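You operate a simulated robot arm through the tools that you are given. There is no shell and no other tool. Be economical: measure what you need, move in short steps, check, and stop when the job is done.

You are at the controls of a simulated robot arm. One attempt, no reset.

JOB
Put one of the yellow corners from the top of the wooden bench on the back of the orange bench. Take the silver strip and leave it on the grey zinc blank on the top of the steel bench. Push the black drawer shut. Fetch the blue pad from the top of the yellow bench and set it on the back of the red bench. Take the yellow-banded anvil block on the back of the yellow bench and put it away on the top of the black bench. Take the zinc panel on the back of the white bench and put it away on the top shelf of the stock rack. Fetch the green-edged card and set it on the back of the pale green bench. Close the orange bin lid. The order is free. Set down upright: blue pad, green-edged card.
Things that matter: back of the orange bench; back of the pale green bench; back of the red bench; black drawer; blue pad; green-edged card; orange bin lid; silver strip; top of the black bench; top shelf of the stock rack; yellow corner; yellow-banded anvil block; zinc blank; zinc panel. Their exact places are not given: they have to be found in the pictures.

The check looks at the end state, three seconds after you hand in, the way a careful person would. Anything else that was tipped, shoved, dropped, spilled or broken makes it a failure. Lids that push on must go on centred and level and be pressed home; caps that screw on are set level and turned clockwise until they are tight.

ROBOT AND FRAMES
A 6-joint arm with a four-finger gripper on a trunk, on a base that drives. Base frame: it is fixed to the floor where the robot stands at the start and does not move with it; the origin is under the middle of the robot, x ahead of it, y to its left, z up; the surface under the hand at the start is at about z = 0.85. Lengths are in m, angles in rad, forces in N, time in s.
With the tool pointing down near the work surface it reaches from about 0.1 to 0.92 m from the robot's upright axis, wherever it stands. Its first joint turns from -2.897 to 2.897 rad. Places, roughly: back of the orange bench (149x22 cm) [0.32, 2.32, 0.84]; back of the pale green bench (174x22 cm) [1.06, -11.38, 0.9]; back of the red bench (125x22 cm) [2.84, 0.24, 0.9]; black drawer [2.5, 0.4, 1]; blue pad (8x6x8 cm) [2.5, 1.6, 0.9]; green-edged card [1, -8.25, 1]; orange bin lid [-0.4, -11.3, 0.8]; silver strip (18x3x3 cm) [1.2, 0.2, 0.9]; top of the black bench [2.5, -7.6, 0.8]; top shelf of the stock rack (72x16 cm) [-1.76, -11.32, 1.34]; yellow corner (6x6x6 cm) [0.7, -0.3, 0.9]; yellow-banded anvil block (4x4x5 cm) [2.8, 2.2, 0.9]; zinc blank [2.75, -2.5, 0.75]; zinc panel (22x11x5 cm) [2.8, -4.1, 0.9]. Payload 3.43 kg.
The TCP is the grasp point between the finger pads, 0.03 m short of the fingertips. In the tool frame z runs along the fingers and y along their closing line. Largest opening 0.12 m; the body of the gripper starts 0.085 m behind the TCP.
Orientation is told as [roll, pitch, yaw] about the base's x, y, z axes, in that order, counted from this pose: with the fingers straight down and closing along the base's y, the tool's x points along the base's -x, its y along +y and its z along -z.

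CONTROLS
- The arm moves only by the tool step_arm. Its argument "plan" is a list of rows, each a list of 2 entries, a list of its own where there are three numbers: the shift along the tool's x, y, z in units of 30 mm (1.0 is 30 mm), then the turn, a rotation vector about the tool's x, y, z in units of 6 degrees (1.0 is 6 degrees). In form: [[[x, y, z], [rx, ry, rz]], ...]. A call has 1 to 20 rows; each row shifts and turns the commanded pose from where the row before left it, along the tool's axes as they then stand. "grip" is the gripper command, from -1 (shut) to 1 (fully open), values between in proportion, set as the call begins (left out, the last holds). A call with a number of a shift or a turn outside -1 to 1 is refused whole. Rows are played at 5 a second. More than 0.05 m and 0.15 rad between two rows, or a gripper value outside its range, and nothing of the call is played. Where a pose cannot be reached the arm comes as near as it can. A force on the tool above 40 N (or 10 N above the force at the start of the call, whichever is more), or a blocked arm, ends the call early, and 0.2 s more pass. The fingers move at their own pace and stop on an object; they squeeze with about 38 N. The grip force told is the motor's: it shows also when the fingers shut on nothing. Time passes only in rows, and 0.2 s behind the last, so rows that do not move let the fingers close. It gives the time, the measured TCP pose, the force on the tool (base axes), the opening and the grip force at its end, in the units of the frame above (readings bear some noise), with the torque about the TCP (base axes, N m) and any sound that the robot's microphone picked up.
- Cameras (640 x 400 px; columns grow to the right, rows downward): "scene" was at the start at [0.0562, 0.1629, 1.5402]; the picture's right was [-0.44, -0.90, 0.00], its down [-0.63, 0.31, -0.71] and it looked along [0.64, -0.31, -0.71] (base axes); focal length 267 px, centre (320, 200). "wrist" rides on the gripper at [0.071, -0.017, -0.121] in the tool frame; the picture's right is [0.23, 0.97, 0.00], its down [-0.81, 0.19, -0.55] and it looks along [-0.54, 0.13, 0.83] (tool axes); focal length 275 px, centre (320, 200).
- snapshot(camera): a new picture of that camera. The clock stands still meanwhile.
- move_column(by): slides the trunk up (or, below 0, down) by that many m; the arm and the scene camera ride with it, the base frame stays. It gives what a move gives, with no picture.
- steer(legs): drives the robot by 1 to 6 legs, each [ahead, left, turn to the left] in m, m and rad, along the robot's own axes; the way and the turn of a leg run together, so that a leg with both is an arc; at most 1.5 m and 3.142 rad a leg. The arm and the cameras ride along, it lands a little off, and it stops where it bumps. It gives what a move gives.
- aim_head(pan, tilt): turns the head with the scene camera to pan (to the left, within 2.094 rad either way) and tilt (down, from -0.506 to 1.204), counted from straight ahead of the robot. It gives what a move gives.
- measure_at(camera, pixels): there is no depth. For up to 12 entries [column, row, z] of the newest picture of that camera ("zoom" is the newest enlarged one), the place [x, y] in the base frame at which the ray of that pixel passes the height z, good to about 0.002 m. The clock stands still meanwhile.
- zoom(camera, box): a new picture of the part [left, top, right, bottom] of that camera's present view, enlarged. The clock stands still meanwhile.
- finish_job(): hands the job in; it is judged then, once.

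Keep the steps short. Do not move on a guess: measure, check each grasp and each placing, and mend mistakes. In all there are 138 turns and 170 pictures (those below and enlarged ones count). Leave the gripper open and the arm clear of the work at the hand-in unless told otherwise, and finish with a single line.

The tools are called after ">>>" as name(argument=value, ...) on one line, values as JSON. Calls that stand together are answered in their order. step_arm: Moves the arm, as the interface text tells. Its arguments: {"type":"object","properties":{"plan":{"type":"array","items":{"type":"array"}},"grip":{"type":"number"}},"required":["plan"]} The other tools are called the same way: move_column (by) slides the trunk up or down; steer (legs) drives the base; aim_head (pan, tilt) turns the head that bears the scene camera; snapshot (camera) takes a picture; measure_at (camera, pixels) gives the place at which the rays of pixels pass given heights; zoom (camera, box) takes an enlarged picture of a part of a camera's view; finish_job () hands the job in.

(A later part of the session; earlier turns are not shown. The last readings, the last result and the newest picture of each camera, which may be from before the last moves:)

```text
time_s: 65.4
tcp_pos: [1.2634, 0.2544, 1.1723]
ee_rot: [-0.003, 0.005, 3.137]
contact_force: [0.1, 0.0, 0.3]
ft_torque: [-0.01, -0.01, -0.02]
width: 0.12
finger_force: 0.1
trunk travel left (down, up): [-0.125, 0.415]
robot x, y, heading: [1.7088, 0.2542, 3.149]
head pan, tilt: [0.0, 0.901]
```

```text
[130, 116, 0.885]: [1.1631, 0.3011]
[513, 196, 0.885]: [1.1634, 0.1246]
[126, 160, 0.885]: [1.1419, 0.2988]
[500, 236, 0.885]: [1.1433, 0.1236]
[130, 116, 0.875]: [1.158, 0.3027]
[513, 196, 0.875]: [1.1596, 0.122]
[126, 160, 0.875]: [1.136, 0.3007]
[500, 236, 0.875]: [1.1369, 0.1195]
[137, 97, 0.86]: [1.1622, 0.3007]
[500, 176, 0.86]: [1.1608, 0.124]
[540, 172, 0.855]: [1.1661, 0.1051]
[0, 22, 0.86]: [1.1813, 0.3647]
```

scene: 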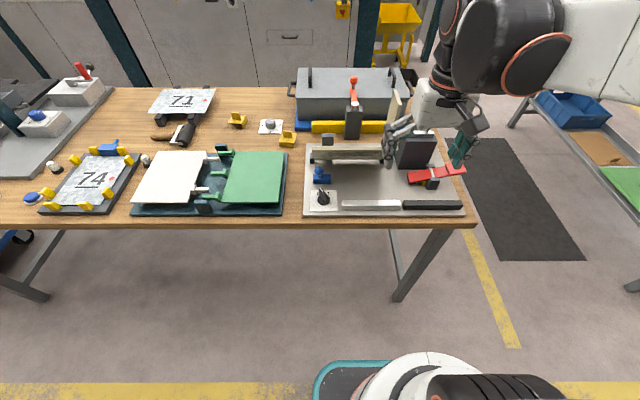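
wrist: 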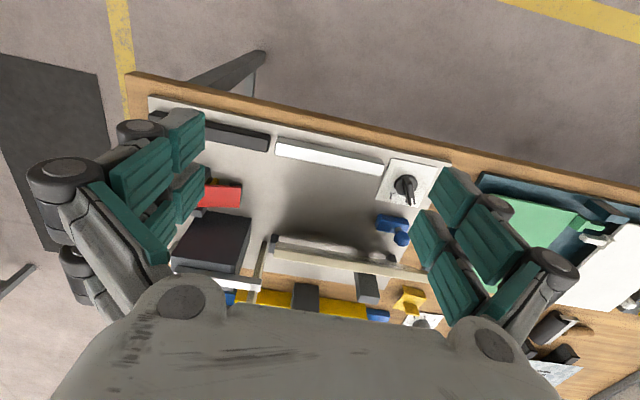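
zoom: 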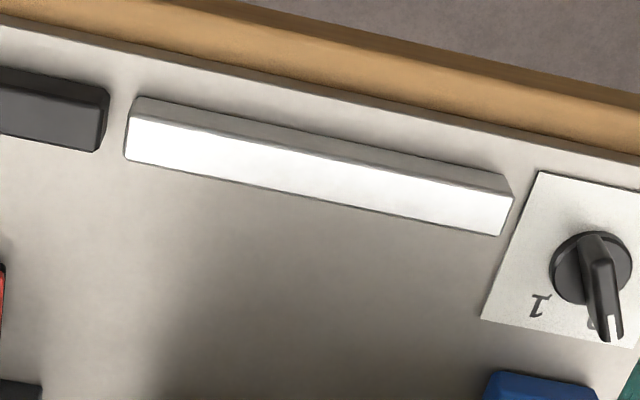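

The strip is centred at (1.150,0.211), about 2.5 cm wide, top near 0.88. The leaning cream panel behind it may foul the gripper; I check its edge.

>>> zoom(camera="scene", box=[290, 70, 480, 220])

>>> zoom(camera="wrist", box=[170, 180, 450, 330])

```text
2.67 times, centred on (385, 145) of scene
```

zoom: 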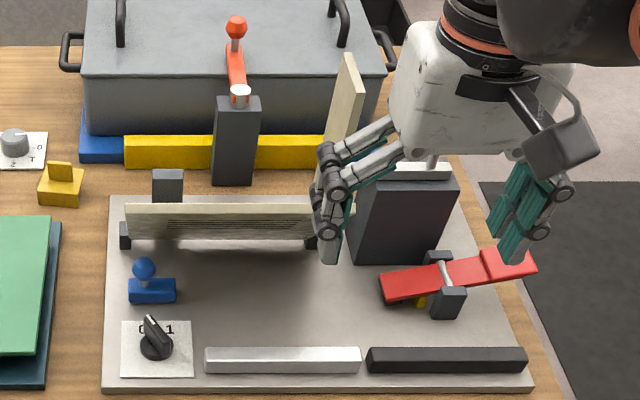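

```text
2.29 times, centred on (310, 255) of wrist
```

zoom: 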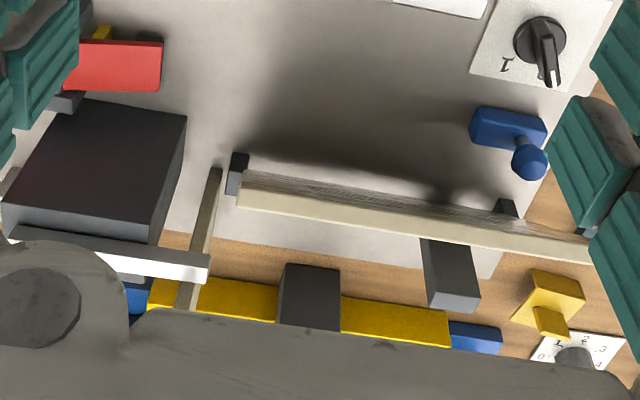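

>>> measure_at(camera="zoom", pixels=[[240, 180, 0.95], [240, 180, 1.0], [240, 180, 1.05], [590, 238, 1.0], [505, 215, 0.865], [238, 190, 0.865]])

>>> measure_at(camera="scene", pixels=[[332, 147, 0.95], [332, 147, 1.0], [332, 147, 1.05], [332, 160, 0.865]])

```text
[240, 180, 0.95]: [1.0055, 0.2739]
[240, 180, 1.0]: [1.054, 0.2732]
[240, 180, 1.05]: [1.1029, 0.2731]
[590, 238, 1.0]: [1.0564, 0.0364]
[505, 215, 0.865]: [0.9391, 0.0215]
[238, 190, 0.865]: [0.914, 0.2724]
```

```text
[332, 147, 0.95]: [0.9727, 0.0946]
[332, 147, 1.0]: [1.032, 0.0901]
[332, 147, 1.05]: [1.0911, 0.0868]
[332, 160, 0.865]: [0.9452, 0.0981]
```

Panel top edge is near (1.085, z 1.034). I turn the tool 90° so it closes along x, and lean it 8° toward the robot so the body clears that edge.

>>> step_arm(plan=[[[0, 0, 0], [0, 0, 1]], [[0, 0, 0], [0, 0, 1]], [[0, 0, 0], [0, 0, 1]], [[0, 0, 0], [0, 0, 1]], [[0, 0, 0], [0, 0, 1]], [[0, 0, 0], [0, 0, 1]], [[0, 0, 0], [0, 0, 1]], [[0, 0, 0], [0, 0, 1]], [[0, 0, 0], [0, 0, 1]], [[0, 0, 0], [0, 0, 1]], [[0, 0, 0], [0, 0, 1]], [[0, 0, 0], [0, 0, 1]], [[0, 0, 0], [0, 0, 1]], [[0, 0, 0], [0, 0, 1]], [[0, 0, 0], [0, 0, 1]], [[0, 0, 0], [-0.67, 0, 0]], [[0, 0, 0], [-0.67, 0, 0]], [[0, 0, 0], [0, 0, 0]]], grip=0.2)

```text
time_s: 69.2
tcp_pos: [1.2631, 0.2556, 1.1741]
ee_rot: [0.135, -0.004, 1.564]
contact_force: [0.5, 0.3, 0.5]
ft_torque: [0.02, 0.0, -0.01]
width: 0.0721
finger_force: 0.0
trunk travel left (down, up): [-0.125, 0.415]
robot x, y, heading: [1.7094, 0.2558, 3.138]
head pan, tilt: [0.0, 0.901]
```

>>> step_arm(plan=[[[0.373, 0.935, 0.127], [0, 0, 0]], [[0.373, 0.935, 0.127], [0, 0, 0]], [[0.373, 0.935, 0.127], [0, 0, 0]], [[0.373, 0.935, 0.127], [0, 0, 0]], [[0, -0.118, 0.868], [0, 0, 0]], [[0, -0.118, 0.868], [0, 0, 0]], [[0, -0.118, 0.868], [0, 0, 0]], [[0, -0.118, 0.868], [0, 0, 0]], [[0, -0.118, 0.868], [0, 0, 0]], [[0, 0, 0], [0, 0, 0]]])

>>> snapshot(camera="wrist")

>>> zoom(camera="scene", box=[290, 70, 480, 220])

```text
time_s: 71.4
tcp_pos: [1.1484, 0.2107, 1.0408]
ee_rot: [0.134, -0.004, 1.566]
contact_force: [-0.9, -0.3, -0.4]
ft_torque: [0.05, 0.0, 0.02]
width: 0.0721
finger_force: 0.0
trunk travel left (down, up): [-0.125, 0.415]
robot x, y, heading: [1.7048, 0.2568, 3.142]
head pan, tilt: [0.0, 0.901]
```

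```text
134 pictures are left
```

wrist: 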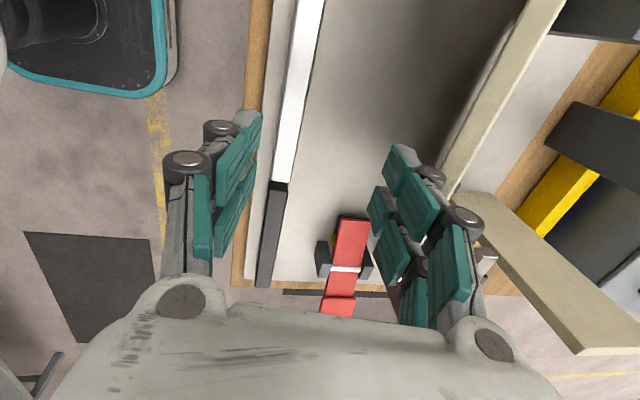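

```text
2.67 times, centred on (385, 145) of scene
```

zoom: 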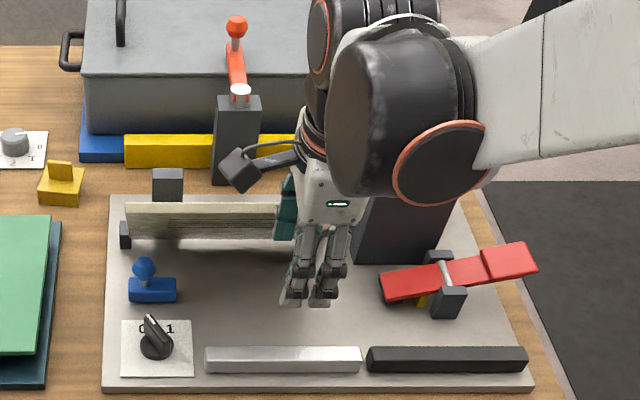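

>>> measure_at(camera="wrist", pixels=[[297, 20, 0.88], [322, 20, 0.88], [273, 181, 0.88], [288, 181, 0.88], [560, 5, 1.034], [450, 190, 1.034], [460, 193, 1.0]])

```text
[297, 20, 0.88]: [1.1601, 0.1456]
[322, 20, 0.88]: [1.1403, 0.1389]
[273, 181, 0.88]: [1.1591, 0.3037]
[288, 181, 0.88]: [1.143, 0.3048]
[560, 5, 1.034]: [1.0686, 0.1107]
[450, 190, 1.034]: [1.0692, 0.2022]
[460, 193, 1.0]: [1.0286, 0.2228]
```

Strip top spans x 1.141–1.160, so the TCP is centred. I descend to z about 0.895 and close.

>>> step_arm(plan=[[[0, -0.17, 0.8], [0, 0, 0]], [[0, -0.109, 0.804], [0, 0, 0]], [[0, -0.109, 0.804], [0, 0, 0]], [[0, -0.109, 0.804], [0, 0, 0]], [[0, -0.109, 0.804], [0, 0, 0]], [[0, -0.1, 0.75], [0, 0, 0]], [[0, 0, 0], [0, 0, 0]]])

>>> step_arm(plan=[[[0, 0, 0], [0, 0, 0]], [[0, 0, 0], [0, 0, 0]], [[0, 0, 0], [0, 0, 0]]], grip=-1)

>>> snapshot(camera="wrist")

```text
time_s: 73.0
tcp_pos: [1.1509, 0.2112, 0.8966]
ee_rot: [0.134, -0.002, 1.567]
contact_force: [-0.1, 0.3, 0.2]
ft_torque: [0.01, -0.02, -0.01]
width: 0.0723
finger_force: 0.0
trunk travel left (down, up): [-0.125, 0.415]
robot x, y, heading: [1.708, 0.2573, 3.141]
head pan, tilt: [0.0, 0.901]
```

```text
time_s: 73.8
tcp_pos: [1.1515, 0.2118, 0.8989]
ee_rot: [0.138, -0.003, 1.566]
contact_force: [-1.7, -1.5, 26.7]
ft_torque: [-0.04, -0.17, -0.04]
width: 0.0235
finger_force: 38.3
trunk travel left (down, up): [-0.125, 0.415]
robot x, y, heading: [1.708, 0.2559, 3.142]
head pan, tilt: [0.0, 0.901]
```

```text
132 pictures are left
```

wrist: 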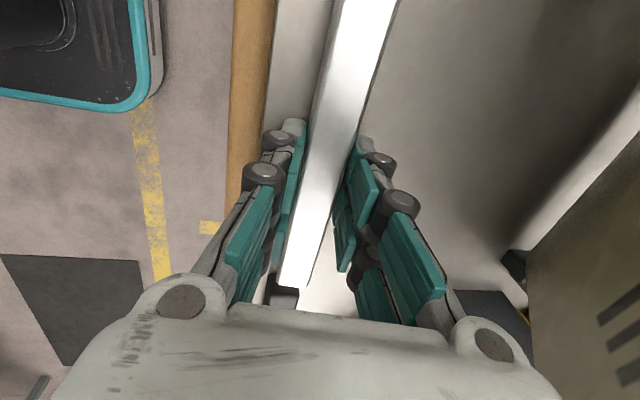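

Held at 0.0235 m. I lift straight up and check.

>>> step_arm(plan=[[[0, 0.06, -0.43], [0, 0, 0]], [[0, 0.118, -0.868], [0, 0, 0]], [[0, 0.118, -0.868], [0, 0, 0]], [[0, 0.118, -0.868], [0, 0, 0]], [[0, 0.118, -0.868], [0, 0, 0]], [[0, 0.118, -0.868], [0, 0, 0]], [[0, 0.118, -0.868], [0, 0, 0]], [[0, 0.118, -0.868], [0, 0, 0]], [[0, -0.5, -0.868], [0, 0, 0]], [[0, -0.8, 0], [0.67, 0, 0]], [[0, -0.8, 0], [0.67, 0, 0]], [[0, 0, 0], [0, 0, 0]]])

>>> snapshot(camera="wrist")

>>> snapshot(camera="scene")

```text
time_s: 76.4
tcp_pos: [1.2179, 0.2102, 1.1137]
ee_rot: [-0.006, -0.003, 1.564]
contact_force: [0.4, -0.4, -0.5]
ft_torque: [0.02, 0.02, 0.0]
width: 0.0235
finger_force: 38.3
trunk travel left (down, up): [-0.125, 0.415]
robot x, y, heading: [1.7132, 0.2547, 3.14]
head pan, tilt: [0.0, 0.901]
```

```text
131 pictures are left
```

wrist: 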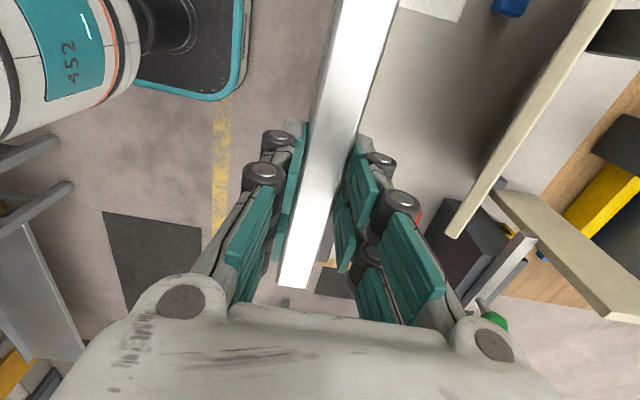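

```text
130 pictures are left
```

scene: 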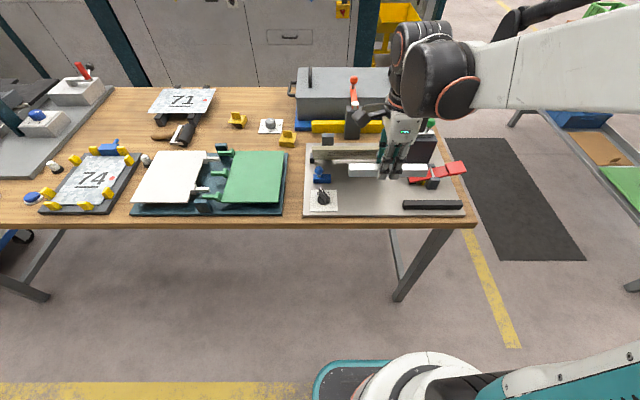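

Strip secured. I turn about to face the wall benches and look right, down the aisle, toward the steel bench.

>>> steer(legs=[[0.0, 0, -1.571], [0, 0, -1.571]])

>>> aim_head(pan=-1.2, tilt=0.4)

>>> snapshot(camera="scene")

>>> aim_head(pan=0, tilt=0.5)

>>> snapshot(camera="scene")

```text
time_s: 84.5
tcp_pos: [2.2013, 0.2957, 1.1122]
ee_rot: [-0.004, -0.003, -1.586]
contact_force: [0.4, 0.2, -1.6]
ft_torque: [-0.03, -0.03, 0.03]
width: 0.0233
finger_force: 38.4
trunk travel left (down, up): [-0.125, 0.415]
robot x, y, heading: [1.7124, 0.2555, -0.013]
head pan, tilt: [0.0, 0.901]
```

```text
time_s: 85.9
tcp_pos: [2.2025, 0.2963, 1.1134]
ee_rot: [-0.006, -0.005, -1.586]
contact_force: [-0.6, 0.4, -0.2]
ft_torque: [0.01, 0.0, -0.02]
width: 0.0232
finger_force: 38.1
trunk travel left (down, up): [-0.125, 0.415]
robot x, y, heading: [1.7108, 0.2528, -0.012]
head pan, tilt: [-1.201, 0.4]
```

```text
129 pictures are left
```

scene: 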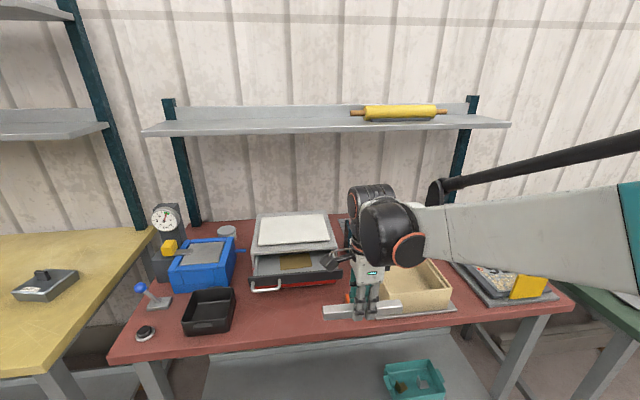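

```text
time_s: 87.3
tcp_pos: [2.2032, 0.296, 1.1127]
ee_rot: [-0.005, -0.003, -1.586]
contact_force: [0.4, -0.3, -0.7]
ft_torque: [-0.04, -0.02, 0.02]
width: 0.0233
finger_force: 37.6
trunk travel left (down, up): [-0.125, 0.415]
robot x, y, heading: [1.7069, 0.2528, -0.008]
head pan, tilt: [0.0, 0.499]
```

```text
128 pictures are left
```

scene: 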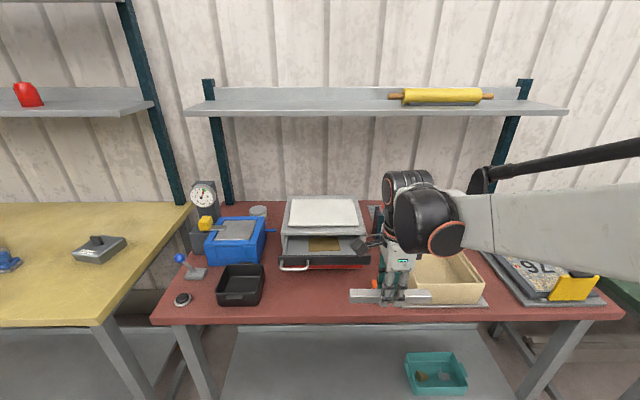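

The black drawer with silver handle is at (325,262), pulled out. The right-hand view looked odd; I look again to the right for the path.

>>> aim_head(pan=-1.1, tilt=0.45)

>>> snapshot(camera="scene")

```text
time_s: 88.6
tcp_pos: [2.2028, 0.2969, 1.1122]
ee_rot: [-0.006, -0.004, -1.586]
contact_force: [0.1, 0.9, -0.8]
ft_torque: [-0.03, 0.04, 0.0]
width: 0.0235
finger_force: 38.2
trunk travel left (down, up): [-0.125, 0.415]
robot x, y, heading: [1.708, 0.2564, -0.008]
head pan, tilt: [-1.1, 0.45]
```

```text
127 pictures are left
```

scene: 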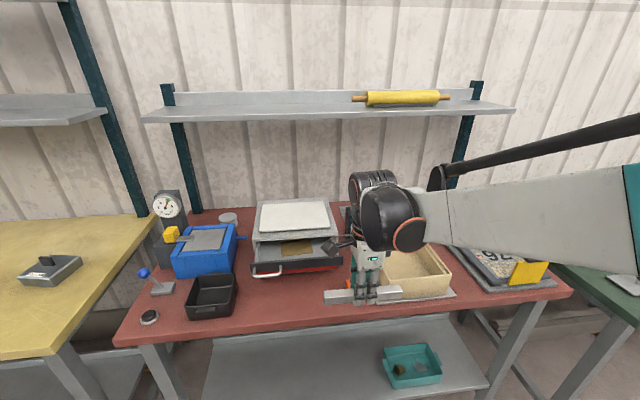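

>>> measure_at(camera="scene", pixels=[[320, 200, 0.9], [268, 270, 0.95], [370, 295, 1.09], [115, 340, 0.85], [573, 293, 0.85]])

>>> snapshot(camera="scene")

```text
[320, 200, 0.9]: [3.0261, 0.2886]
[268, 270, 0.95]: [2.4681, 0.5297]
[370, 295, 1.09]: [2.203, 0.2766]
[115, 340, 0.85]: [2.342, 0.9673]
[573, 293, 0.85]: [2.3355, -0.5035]
```

```text
126 pictures are left
```

scene: 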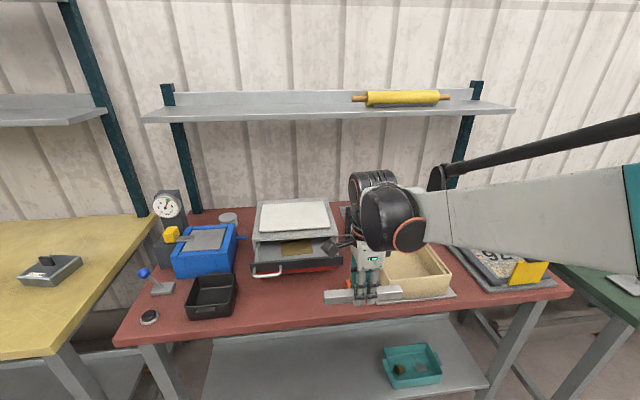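

The head does not seem to turn as far as told. Instead I turn the base to face down the aisle, so the camera looks along the way.

>>> aim_head(pan=0, tilt=0.4)

>>> steer(legs=[[0, 0, -1.563]])

>>> snapshot(camera="scene")

```text
time_s: 89.9
tcp_pos: [2.2027, 0.2968, 1.1124]
ee_rot: [-0.005, -0.004, -1.587]
contact_force: [-0.3, 0.1, -0.9]
ft_torque: [0.02, -0.02, 0.03]
width: 0.0232
finger_force: 38.5
trunk travel left (down, up): [-0.125, 0.415]
robot x, y, heading: [1.708, 0.2553, -0.01]
head pan, tilt: [0.0, 0.4]
```

```text
time_s: 94.2
tcp_pos: [1.7525, -0.2365, 1.1119]
ee_rot: [-0.006, -0.004, 3.132]
contact_force: [0.6, -0.1, -0.1]
ft_torque: [-0.02, 0.01, 0.0]
width: 0.0236
finger_force: 37.7
trunk travel left (down, up): [-0.125, 0.415]
robot x, y, heading: [1.7075, 0.2561, -1.577]
head pan, tilt: [0.0, 0.4]
```

```text
125 pictures are left
```

scene: 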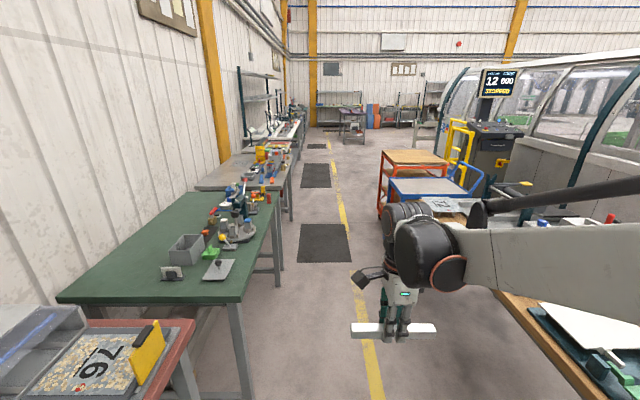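

>>> measure_at(camera="scene", pixels=[[379, 217, 0], [383, 198, 0], [248, 398, 0], [292, 220, 0], [278, 240, 0], [300, 190, 0], [342, 142, 0], [290, 185, 0.75], [195, 188, 0.75], [298, 150, 0.75], [240, 302, 0.85]])

>>> zoom(camera="scene", box=[180, 90, 340, 210])

```text
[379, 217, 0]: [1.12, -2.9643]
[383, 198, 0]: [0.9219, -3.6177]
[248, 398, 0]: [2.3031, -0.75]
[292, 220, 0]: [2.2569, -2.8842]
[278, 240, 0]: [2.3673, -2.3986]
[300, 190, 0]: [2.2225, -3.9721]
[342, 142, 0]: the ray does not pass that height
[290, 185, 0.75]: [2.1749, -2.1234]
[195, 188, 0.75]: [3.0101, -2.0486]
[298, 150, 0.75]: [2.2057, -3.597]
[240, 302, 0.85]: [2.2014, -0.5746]
```

```text
3.33 times, centred on (260, 150) of scene
```

zoom: 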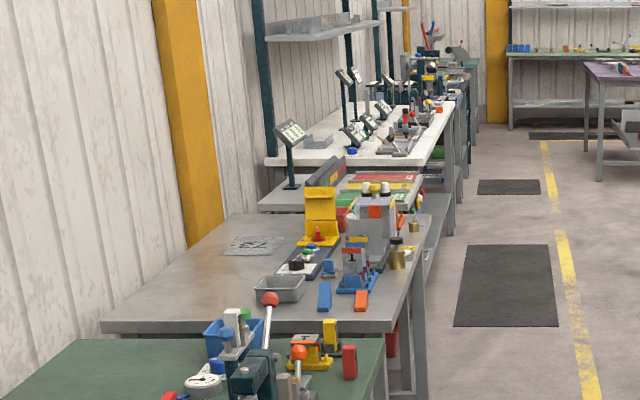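

The aisle is clear between the trolley (x≤1.12) and the benches (x≥2.17). I drive along it to the steel bench, then face it.

>>> steer(legs=[[1.38, 0, 0.006], [1.38, 0, 0], [0, 0, 1.571]])

>>> aim_head(pan=0, tilt=0.6)

>>> snapshot(camera="scene")

```text
time_s: 111.4
tcp_pos: [2.2281, -2.462, 1.1133]
ee_rot: [-0.007, -0.004, -1.556]
contact_force: [-0.8, -0.7, -0.8]
ft_torque: [0.0, 0.02, -0.02]
width: 0.0232
finger_force: 38.0
trunk travel left (down, up): [-0.125, 0.415]
robot x, y, heading: [1.736, -2.5173, 0.013]
head pan, tilt: [0.0, 0.4]
```

```text
time_s: 112.2
tcp_pos: [2.2286, -2.4612, 1.1129]
ee_rot: [-0.004, -0.004, -1.556]
contact_force: [0.0, 0.8, 0.0]
ft_torque: [0.01, 0.01, 0.02]
width: 0.0237
finger_force: 38.4
trunk travel left (down, up): [-0.125, 0.415]
robot x, y, heading: [1.737, -2.5138, 0.018]
head pan, tilt: [0.0, 0.6]
```

```text
123 pictures are left
```

scene: 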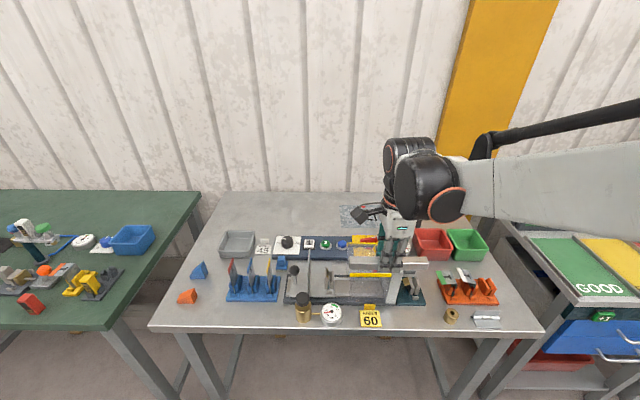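

>>> zoom(camera="scene", box=[280, 180, 440, 290])

>>> measure_at(camera="scene", pixels=[[339, 206, 0.76], [341, 226, 0.76], [384, 206, 0.76], [150, 325, 0.75], [543, 330, 0.75], [223, 194, 0.75], [395, 276, 0.9], [325, 270, 0.9]])

```text
3.64 times, centred on (360, 235) of scene
```

zoom: 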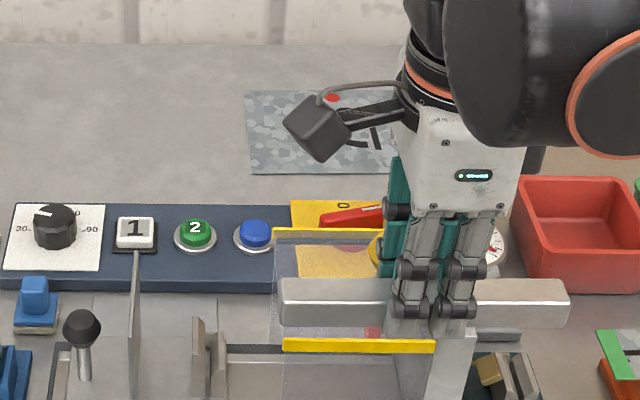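

```text
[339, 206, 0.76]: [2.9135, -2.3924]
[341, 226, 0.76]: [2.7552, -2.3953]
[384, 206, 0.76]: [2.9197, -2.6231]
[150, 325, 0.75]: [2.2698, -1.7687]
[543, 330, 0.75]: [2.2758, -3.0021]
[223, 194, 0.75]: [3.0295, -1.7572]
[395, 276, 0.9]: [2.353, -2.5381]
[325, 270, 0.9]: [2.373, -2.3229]
```

Blank spans x 2.755–2.915, from y −2.395 rightward. I raise the trunk, drive ahead 0.16 m and look with the wrist camera for the obstacles in between.

>>> move_column(by=0.15)

>>> steer(legs=[[0.16, 0.0, -0.015]])

>>> step_arm(plan=[[[0, 1, 0], [0, 0, 0]], [[0, 1, 0], [0, 0, 0]], [[0, 1, 0], [0, 0, 0]], [[0, 1, 0], [0, 0, 0]], [[0, 1, 0], [0, 0, 0]], [[0, 0, 0], [0, 0, 0]]])

>>> snapshot(camera="scene")

>>> snapshot(camera="wrist")

```text
time_s: 113.9
tcp_pos: [2.228, -2.4615, 1.2623]
ee_rot: [-0.006, -0.003, -1.557]
contact_force: [-0.1, 0.4, -0.9]
ft_torque: [0.0, 0.01, -0.01]
width: 0.0232
finger_force: 38.1
trunk travel left (down, up): [-0.275, 0.265]
robot x, y, heading: [1.736, -2.5155, 0.019]
head pan, tilt: [0.0, 0.6]
```

```text
time_s: 115.3
tcp_pos: [2.3914, -2.467, 1.2614]
ee_rot: [-0.005, -0.004, -1.569]
contact_force: [0.7, 0.0, -0.9]
ft_torque: [-0.01, 0.05, -0.02]
width: 0.0232
finger_force: 37.8
trunk travel left (down, up): [-0.275, 0.265]
robot x, y, heading: [1.898, -2.515, 0.004]
head pan, tilt: [0.0, 0.6]
```

```text
time_s: 116.7
tcp_pos: [2.5406, -2.4679, 1.2615]
ee_rot: [-0.004, -0.004, -1.572]
contact_force: [1.5, -1.1, -0.7]
ft_torque: [0.01, 0.01, -0.02]
width: 0.0233
finger_force: 38.1
trunk travel left (down, up): [-0.275, 0.265]
robot x, y, heading: [1.8985, -2.5161, 0.001]
head pan, tilt: [0.0, 0.6]
```

```text
121 pictures are left
```

scene: 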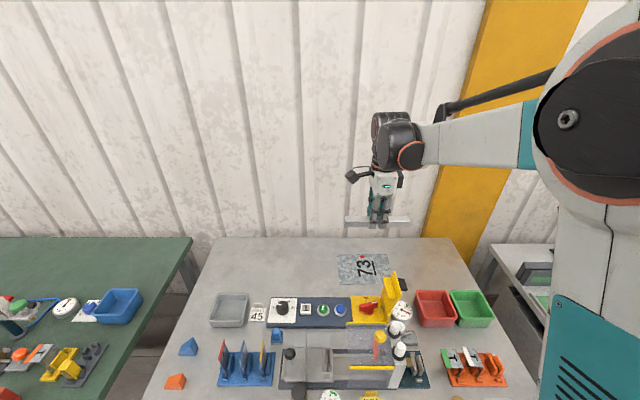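

```text
120 pictures are left
```

wrist: 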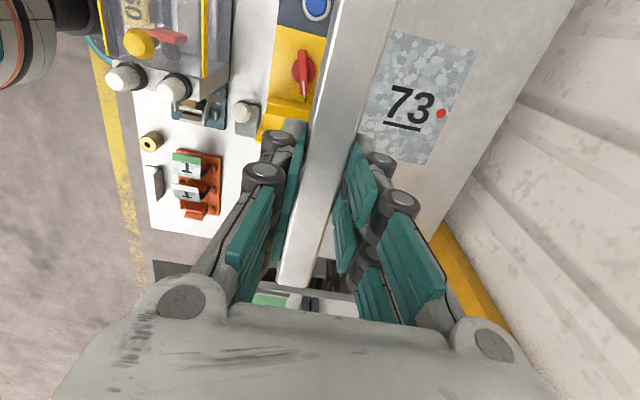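

The whole blank "73" is now visible at scene (337–391, 254–284). I measure its corners.

>>> measure_at(camera="scene", pixels=[[337, 255, 0.755], [388, 254, 0.755], [391, 283, 0.755], [339, 284, 0.755], [391, 275, 0.85], [372, 257, 0.76]])

>>> measure_at(camera="wrist", pixels=[[396, 30, 0.755], [474, 50, 0.755], [425, 164, 0.755], [440, 113, 0.76]])

```text
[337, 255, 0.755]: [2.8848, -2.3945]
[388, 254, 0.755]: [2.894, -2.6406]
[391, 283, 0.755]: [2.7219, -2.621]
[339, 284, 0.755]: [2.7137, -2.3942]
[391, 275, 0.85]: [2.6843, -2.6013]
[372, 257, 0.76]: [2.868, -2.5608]
```

```text
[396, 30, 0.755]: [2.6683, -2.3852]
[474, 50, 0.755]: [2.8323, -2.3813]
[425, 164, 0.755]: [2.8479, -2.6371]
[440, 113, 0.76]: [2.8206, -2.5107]
```

The two cameras disagree at z 0.755; they agree for z about 0.85. I measure again at 0.852.

>>> measure_at(camera="scene", pixels=[[337, 255, 0.852], [388, 254, 0.852], [391, 283, 0.852], [339, 284, 0.852], [405, 285, 0.95], [391, 275, 0.95]])

>>> measure_at(camera="wrist", pixels=[[396, 30, 0.852], [474, 50, 0.852], [425, 164, 0.852], [440, 113, 0.852], [366, 155, 0.852]])

```text
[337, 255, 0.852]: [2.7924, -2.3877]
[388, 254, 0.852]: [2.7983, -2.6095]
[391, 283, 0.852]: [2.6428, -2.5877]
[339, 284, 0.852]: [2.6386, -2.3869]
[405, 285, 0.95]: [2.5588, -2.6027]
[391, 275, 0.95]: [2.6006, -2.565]
```

```text
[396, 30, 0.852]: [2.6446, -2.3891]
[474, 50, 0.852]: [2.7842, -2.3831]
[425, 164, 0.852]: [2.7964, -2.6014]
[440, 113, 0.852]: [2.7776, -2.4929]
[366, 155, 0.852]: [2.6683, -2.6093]
```

Blank: centre (2.716,−2.495), z≈0.85. I move above it and lower with the column.

>>> step_arm(plan=[[[-0.15, 1, 0], [0, 0, 0]], [[-0.15, 1, 0], [0, 0, 0]], [[-0.15, 1, 0], [0, 0, 0]], [[-0.15, 1, 0], [0, 0, 0]], [[-0.15, 1, 0], [0, 0, 0]], [[-0.15, 1, 0], [0, 0, 0]], [[0, 0.1, 0], [0, 0, 0]], [[0, 0, 0], [0, 0, 0]]])

>>> move_column(by=-0.22)

>>> snapshot(camera="wrist")

>>> snapshot(camera="scene")

```text
time_s: 118.5
tcp_pos: [2.7236, -2.4934, 1.2608]
ee_rot: [-0.005, -0.004, -1.571]
contact_force: [0.6, -0.6, -1.6]
ft_torque: [0.01, 0.04, 0.01]
width: 0.0232
finger_force: 37.9
trunk travel left (down, up): [-0.275, 0.265]
robot x, y, heading: [1.8986, -2.5136, 0.006]
head pan, tilt: [0.0, 0.6]
```

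```text
time_s: 120.8
tcp_pos: [2.7225, -2.4941, 1.0419]
ee_rot: [-0.005, -0.004, -1.572]
contact_force: [-1.2, 0.4, -1.5]
ft_torque: [-0.01, 0.02, -0.02]
width: 0.0232
finger_force: 37.7
trunk travel left (down, up): [-0.055, 0.485]
robot x, y, heading: [1.8953, -2.5158, 0.006]
head pan, tilt: [0.0, 0.6]
```

```text
119 pictures are left
```

wrist: 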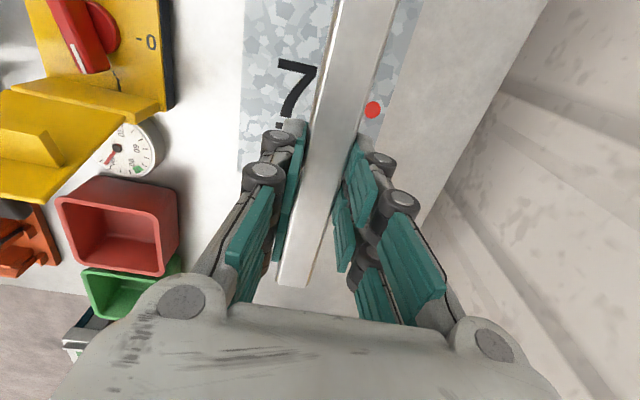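

```text
118 pictures are left
```

scene: 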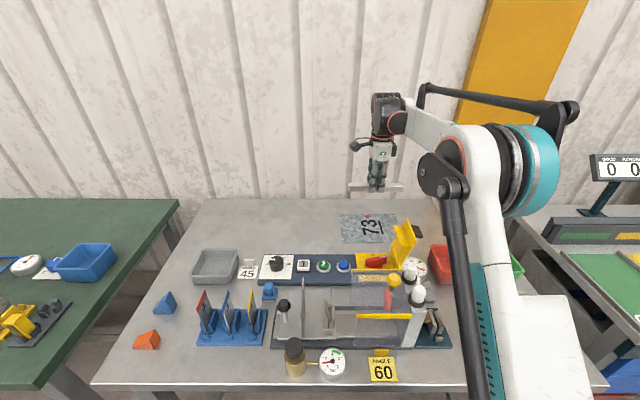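

Clear of the yellow bracket. I lower the last 15 cm with finer steps at the end.

>>> step_arm(plan=[[[0, 0, 1], [0, 0, 0]], [[0, 0, 1], [0, 0, 0]], [[0, 0, 1], [0, 0, 0]], [[0, 0, 1], [0, 0, 0]], [[0, 0, 0.5], [0, 0, 0]], [[0, 0, 0.3], [0, 0, 0]], [[0, 0, 0.2], [0, 0, 0]], [[0, 0, 0], [0, 0, 0]]])

```text
time_s: 122.7
tcp_pos: [2.7217, -2.4946, 0.8894]
ee_rot: [-0.005, -0.003, -1.572]
contact_force: [-1.3, 0.6, -1.3]
ft_torque: [0.0, 0.02, -0.03]
width: 0.0234
finger_force: 38.0
trunk travel left (down, up): [-0.055, 0.485]
robot x, y, heading: [1.8946, -2.5167, 0.004]
head pan, tilt: [0.0, 0.6]
```

>>> step_arm(plan=[[[0, 0, 0.1], [0, 0, 0]], [[0, 0, 0.1], [0, 0, 0]], [[0, 0, 0.1], [0, 0, 0]], [[0, 0, 0.1], [0, 0, 0]], [[0, 0, 0], [0, 0, 0]]])

>>> zoom(camera="scene", box=[310, 160, 440, 260])

```text
time_s: 123.8
tcp_pos: [2.7209, -2.4958, 0.8834]
ee_rot: [-0.003, -0.005, -1.572]
contact_force: [-3.7, 0.1, 20.6]
ft_torque: [0.17, 0.05, 0.03]
width: 0.0231
finger_force: 38.1
trunk travel left (down, up): [-0.055, 0.485]
robot x, y, heading: [1.8974, -2.5157, 0.009]
head pan, tilt: [0.0, 0.6]
stopped in row 5: the force on the tool passed its limit at 42 N (the readings are from after the stop); the commanded pose is now the measured one
```

```text
4.00 times, centred on (375, 210) of scene
```

zoom: 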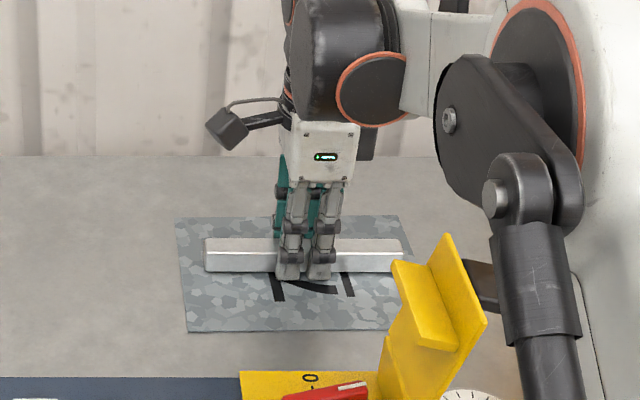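

Touchdown at 0.883, strip within the blank. I open slightly and rise.

>>> step_arm(plan=[[[0, 0, 0], [0, 0, 0]], [[0, 0, 0], [0, 0, 0]], [[0, 0, -0.7], [0, 0, 0]], [[0, 0, -1], [0, 0, 0]], [[0, 0, -1], [0, 0, 0]], [[0, 0, -1], [0, 0, 0]], [[0, 0, -1], [0, 0, 0]], [[0, 0, -1], [0, 0, 0]]], grip=-0.2)

>>> snapshot(camera="scene")

```text
time_s: 125.6
tcp_pos: [2.723, -2.4939, 1.0527]
ee_rot: [-0.003, -0.003, -1.57]
contact_force: [0.3, 0.0, 1.5]
ft_torque: [-0.02, 0.03, -0.01]
width: 0.0479
finger_force: 0.0
trunk travel left (down, up): [-0.055, 0.485]
robot x, y, heading: [1.8977, -2.5158, 0.005]
head pan, tilt: [0.0, 0.6]
```

```text
116 pictures are left
```

scene: 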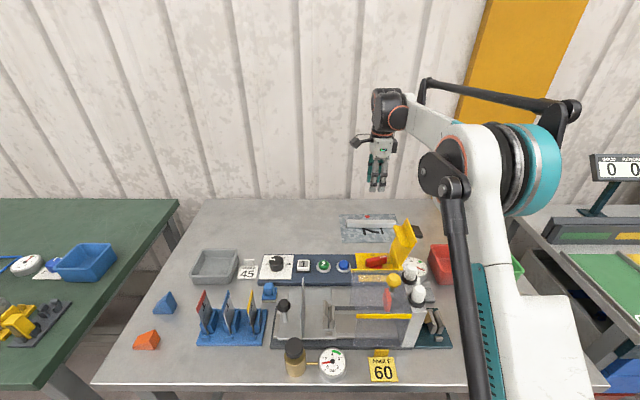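

Strip placed. I lift, retract, back off and drive up the aisle toward the yellow bench.

>>> move_column(by=0.22)

>>> step_arm(plan=[[[0, -1, 0], [0, 0, 0]], [[0, -1, 0], [0, 0, 0]], [[0, -1, 0], [0, 0, 0]], [[0, -1, 0], [0, 0, 0]], [[0, -1, 0], [0, 0, 0]], [[0, -1, 0], [0, 0, 0]], [[0, -1, 0], [0, 0, 0]], [[0, -1, 0], [0, 0, 0]], [[0, -1, 0], [0, 0, 0]], [[0, -1, 0], [0, 0, 0]], [[0, -1, 0], [0, 0, 0]], [[0, 0, 0], [0, 0, 0]]])

>>> steer(legs=[[-0.2, 0, 0], [0, 0, 1.567], [1.4, 0, 0], [1.4, 0, 0], [1.3, 0, 0], [0, 0, -1.571]])

>>> aim_head(pan=0.2, tilt=0.6)

>>> snapshot(camera="scene")

```text
time_s: 127.9
tcp_pos: [2.7235, -2.4949, 1.2717]
ee_rot: [-0.003, -0.003, -1.571]
contact_force: [0.5, 0.7, -0.5]
ft_torque: [0.02, -0.01, 0.02]
width: 0.0482
finger_force: 0.0
trunk travel left (down, up): [-0.275, 0.265]
robot x, y, heading: [1.8976, -2.5155, 0.005]
head pan, tilt: [0.0, 0.6]
```

```text
time_s: 130.5
tcp_pos: [2.3934, -2.4939, 1.2727]
ee_rot: [-0.004, -0.003, -1.57]
contact_force: [1.0, 0.6, 0.4]
ft_torque: [-0.02, -0.02, -0.01]
width: 0.0479
finger_force: 0.0
trunk travel left (down, up): [-0.275, 0.265]
robot x, y, heading: [1.8982, -2.5143, 0.004]
head pan, tilt: [0.0, 0.6]
```

```text
time_s: 158.9
tcp_pos: [2.1543, 1.5807, 1.2736]
ee_rot: [-0.003, -0.002, -1.57]
contact_force: [-0.7, 0.2, -0.4]
ft_torque: [0.02, -0.01, 0.04]
width: 0.0479
finger_force: 0.1
trunk travel left (down, up): [-0.275, 0.265]
robot x, y, heading: [1.656, 1.5604, 0.009]
head pan, tilt: [0.0, 0.6]
```

```text
time_s: 159.7
tcp_pos: [2.1544, 1.5816, 1.2736]
ee_rot: [-0.003, -0.003, -1.569]
contact_force: [-0.2, -0.3, 0.4]
ft_torque: [-0.01, -0.02, -0.01]
width: 0.048
finger_force: 0.0
trunk travel left (down, up): [-0.275, 0.265]
robot x, y, heading: [1.6599, 1.5596, 0.007]
head pan, tilt: [0.201, 0.6]
```

```text
115 pictures are left
```

scene: 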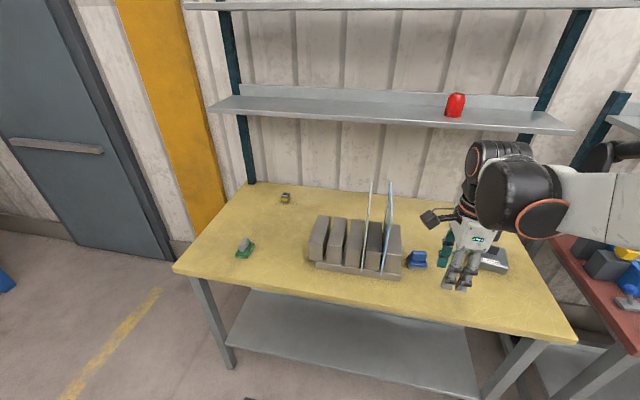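

The blue pad is at (417,259), the yellow-banded block at (286,197). I zoom on the pad.

>>> zoom(camera="scene", box=[360, 220, 500, 310])

>>> zoom(camera="scene", box=[240, 170, 340, 232])

>>> measure_at(camera="scene", pixels=[[417, 266, 0.85], [407, 267, 0.85], [427, 268, 0.85], [286, 203, 0.85], [286, 198, 0.875], [175, 268, 0.85], [575, 340, 0.85], [250, 184, 0.85], [402, 270, 0.85]])

```text
4.44 times, centred on (430, 265) of scene
```

zoom: 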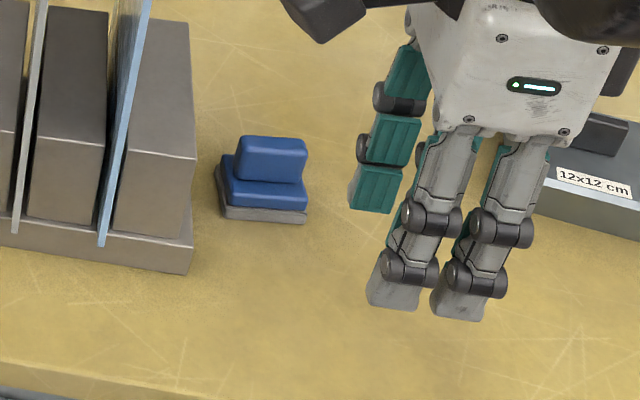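

```text
6.40 times, centred on (290, 201) of scene
```

zoom: 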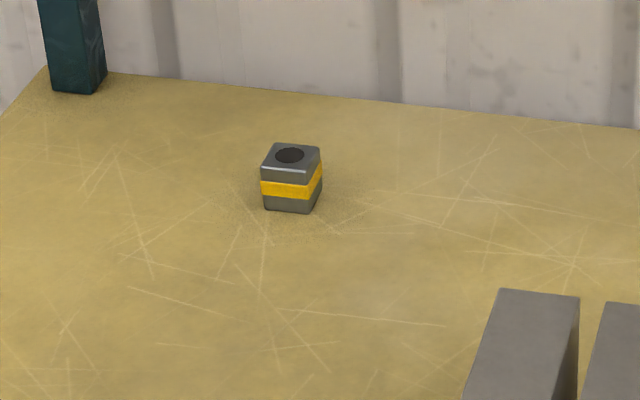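

```text
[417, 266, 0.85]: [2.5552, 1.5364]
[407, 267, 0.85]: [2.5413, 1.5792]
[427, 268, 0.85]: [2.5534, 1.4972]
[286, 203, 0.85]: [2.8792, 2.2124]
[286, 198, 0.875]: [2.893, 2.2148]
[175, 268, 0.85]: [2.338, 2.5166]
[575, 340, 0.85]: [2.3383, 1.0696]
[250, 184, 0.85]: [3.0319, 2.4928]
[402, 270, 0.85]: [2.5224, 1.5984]
```

>>> measure_at(camera="scene", pixels=[[383, 274, 0.87], [391, 182, 1.1], [391, 182, 1.15], [393, 220, 1.1], [401, 278, 0.85], [403, 225, 0.98], [380, 264, 0.87]])

>>> snapshot(camera="wrist")

```text
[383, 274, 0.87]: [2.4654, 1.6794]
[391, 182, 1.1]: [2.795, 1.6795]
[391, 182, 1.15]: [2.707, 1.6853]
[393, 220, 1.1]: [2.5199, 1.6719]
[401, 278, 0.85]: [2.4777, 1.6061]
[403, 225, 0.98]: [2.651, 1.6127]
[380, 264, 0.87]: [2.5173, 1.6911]
```

```text
112 pictures are left
```

wrist: 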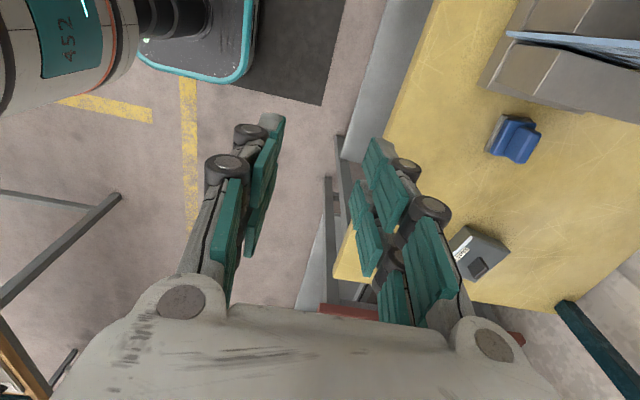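

The rack block's face is at y 1.606, so I want the camera side away from it: I turn the tool 180° (to yaw +90°) and drive ahead 0.2 m, then look.

>>> step_arm(plan=[[[0, 0, 0], [0, 0, -1]], [[0, 0, 0], [0, 0, -1]], [[0, 0, 0], [0, 0, -1]], [[0, 0, 0], [0, 0, -1]], [[0, 0, 0], [0, 0, -1]], [[0, 0, 0], [0, 0, -1]], [[0, 0, 0], [0, 0, -1]], [[0, 0, 0], [0, 0, -1]], [[0, 0, 0], [0, 0, -1]], [[0, 0, 0], [0, 0, -1]], [[0, 0, 0], [0, 0, -1]], [[0, 0, 0], [0, 0, -1]], [[0, 0, 0], [0, 0, -1]], [[0, 0, 0], [0, 0, -1]], [[0, 0, 0], [0, 0, -1]]], grip=1)

>>> step_arm(plan=[[[0, 0, 0], [0, 0, -1]], [[0, 0, 0], [0, 0, -1]], [[0, 0, 0], [0, 0, -1]], [[0, 0, 0], [0, 0, -1]], [[0, 0, 0], [0, 0, -1]], [[0, 0, 0], [0, 0, -1]], [[0, 0, 0], [0, 0, -1]], [[0, 0, 0], [0, 0, -1]], [[0, 0, 0], [0, 0, -1]], [[0, 0, 0], [0, 0, -1]], [[0, 0, 0], [0, 0, -1]], [[0, 0, 0], [0, 0, -1]], [[0, 0, 0], [0, 0, -1]], [[0, 0, 0], [0, 0, -1]], [[0, 0, 0], [0, 0, -1]]])

>>> steer(legs=[[0.2, -0.03, -0.008]])

>>> snapshot(camera="wrist")

```text
time_s: 162.9
tcp_pos: [2.1538, 1.5816, 1.2731]
ee_rot: [-0.003, 0.004, 0.002]
contact_force: [0.9, 0.6, -0.1]
ft_torque: [-0.02, -0.03, -0.02]
width: 0.1201
finger_force: 0.2
trunk travel left (down, up): [-0.275, 0.265]
robot x, y, heading: [1.6584, 1.5584, 0.007]
head pan, tilt: [0.201, 0.6]
```

```text
time_s: 166.1
tcp_pos: [2.1541, 1.5825, 1.2736]
ee_rot: [0.003, 0.003, 1.572]
contact_force: [0.2, 1.2, 0.2]
ft_torque: [0.03, -0.01, 0.06]
width: 0.1201
finger_force: 0.1
trunk travel left (down, up): [-0.275, 0.265]
robot x, y, heading: [1.6572, 1.5585, 0.005]
head pan, tilt: [0.201, 0.6]
```

```text
time_s: 167.7
tcp_pos: [2.3551, 1.5486, 1.273]
ee_rot: [0.003, 0.004, 1.566]
contact_force: [0.3, -0.7, -0.9]
ft_torque: [0.02, 0.06, -0.01]
width: 0.1199
finger_force: 0.1
trunk travel left (down, up): [-0.275, 0.265]
robot x, y, heading: [1.8599, 1.5263, -0.001]
head pan, tilt: [0.201, 0.6]
```

```text
111 pictures are left
```

wrist: 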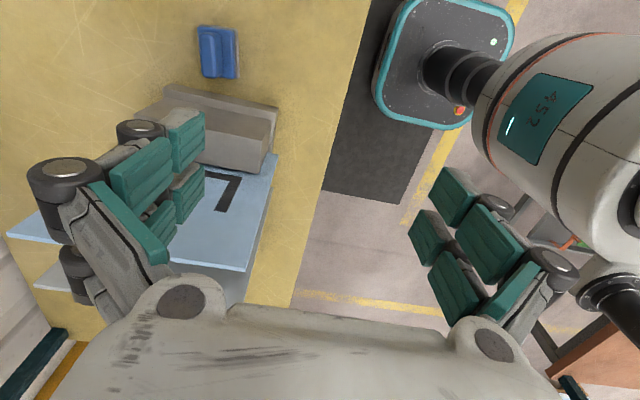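

I move above the pad, (2.58,1.54), to measure it from above.

>>> step_arm(plan=[[[0, -1, 0], [0, 0, 0]], [[0, -1, 0], [0, 0, 0]], [[0, -1, 0], [0, 0, 0]], [[0, -1, 0], [0, 0, 0]], [[0, -1, 0], [0, 0, 0]], [[0, -1, 0], [0, 0, 0]], [[0, -1, 0.3], [0, 0, 0]], [[0.3, -0.5, 0.7], [0, 0, 0]], [[0, 0, 0], [0, 0, 0]]])

>>> snapshot(camera="wrist")

>>> zoom(camera="wrist", box=[240, 30, 400, 130])

```text
time_s: 169.7
tcp_pos: [2.5802, 1.5378, 1.2414]
ee_rot: [0.003, 0.004, 1.564]
contact_force: [0.4, 0.0, -0.1]
ft_torque: [0.0, -0.04, -0.02]
width: 0.1201
finger_force: 0.1
trunk travel left (down, up): [-0.275, 0.265]
robot x, y, heading: [1.8559, 1.5265, 0.0]
head pan, tilt: [0.201, 0.6]
```

```text
110 pictures are left
```

wrist: 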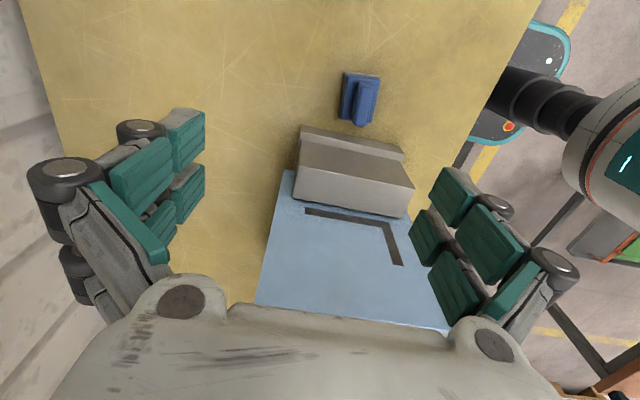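

```text
4.00 times, centred on (320, 80) of wrist
```

zoom: 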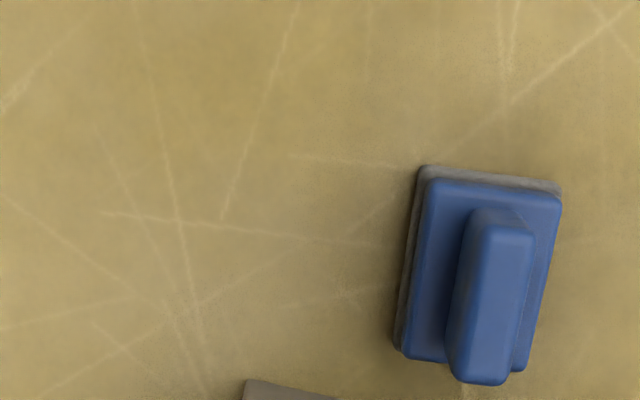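

The pad's handle ridge runs along y, so closing along x on it fits. I measure the handle and the body.

>>> measure_at(camera="zoom", pixels=[[483, 225, 0.93], [534, 232, 0.93], [458, 375, 0.93], [508, 380, 0.93], [430, 182, 0.885], [561, 200, 0.885], [404, 352, 0.885], [522, 368, 0.885], [425, 168, 0.855], [395, 345, 0.855]])

```text
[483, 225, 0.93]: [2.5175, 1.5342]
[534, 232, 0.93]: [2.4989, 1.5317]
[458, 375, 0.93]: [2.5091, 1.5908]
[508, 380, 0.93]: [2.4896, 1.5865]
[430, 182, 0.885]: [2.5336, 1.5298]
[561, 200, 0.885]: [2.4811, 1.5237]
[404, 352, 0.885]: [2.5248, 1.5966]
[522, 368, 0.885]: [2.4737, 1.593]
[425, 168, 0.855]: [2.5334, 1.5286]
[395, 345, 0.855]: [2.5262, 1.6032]
```

Two cameras suggest this bench is higher, about 0.90. I re-measure for that and cross-check.

>>> measure_at(camera="zoom", pixels=[[483, 225, 0.98], [534, 232, 0.98], [458, 375, 0.98], [508, 380, 0.98], [425, 168, 0.905], [395, 345, 0.905], [561, 187, 0.905]])

>>> aim_head(pan=0.2, tilt=0.8)

>>> snapshot(camera="scene")

```text
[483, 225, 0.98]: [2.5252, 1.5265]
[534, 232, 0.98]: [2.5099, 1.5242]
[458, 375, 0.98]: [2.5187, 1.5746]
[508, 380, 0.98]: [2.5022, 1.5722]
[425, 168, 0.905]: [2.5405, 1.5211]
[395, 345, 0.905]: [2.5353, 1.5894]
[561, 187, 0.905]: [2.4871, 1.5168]
```

```text
time_s: 170.4
tcp_pos: [2.5815, 1.5388, 1.2429]
ee_rot: [0.005, 0.005, 1.565]
contact_force: [-0.3, -0.5, -0.2]
ft_torque: [0.0, -0.02, 0.02]
width: 0.12
finger_force: 0.1
trunk travel left (down, up): [-0.275, 0.265]
robot x, y, heading: [1.857, 1.5319, 0.003]
head pan, tilt: [0.201, 0.799]
```

```text
108 pictures are left
```

scene: 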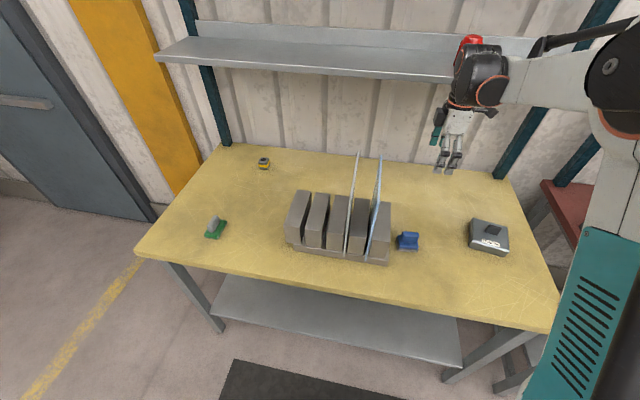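

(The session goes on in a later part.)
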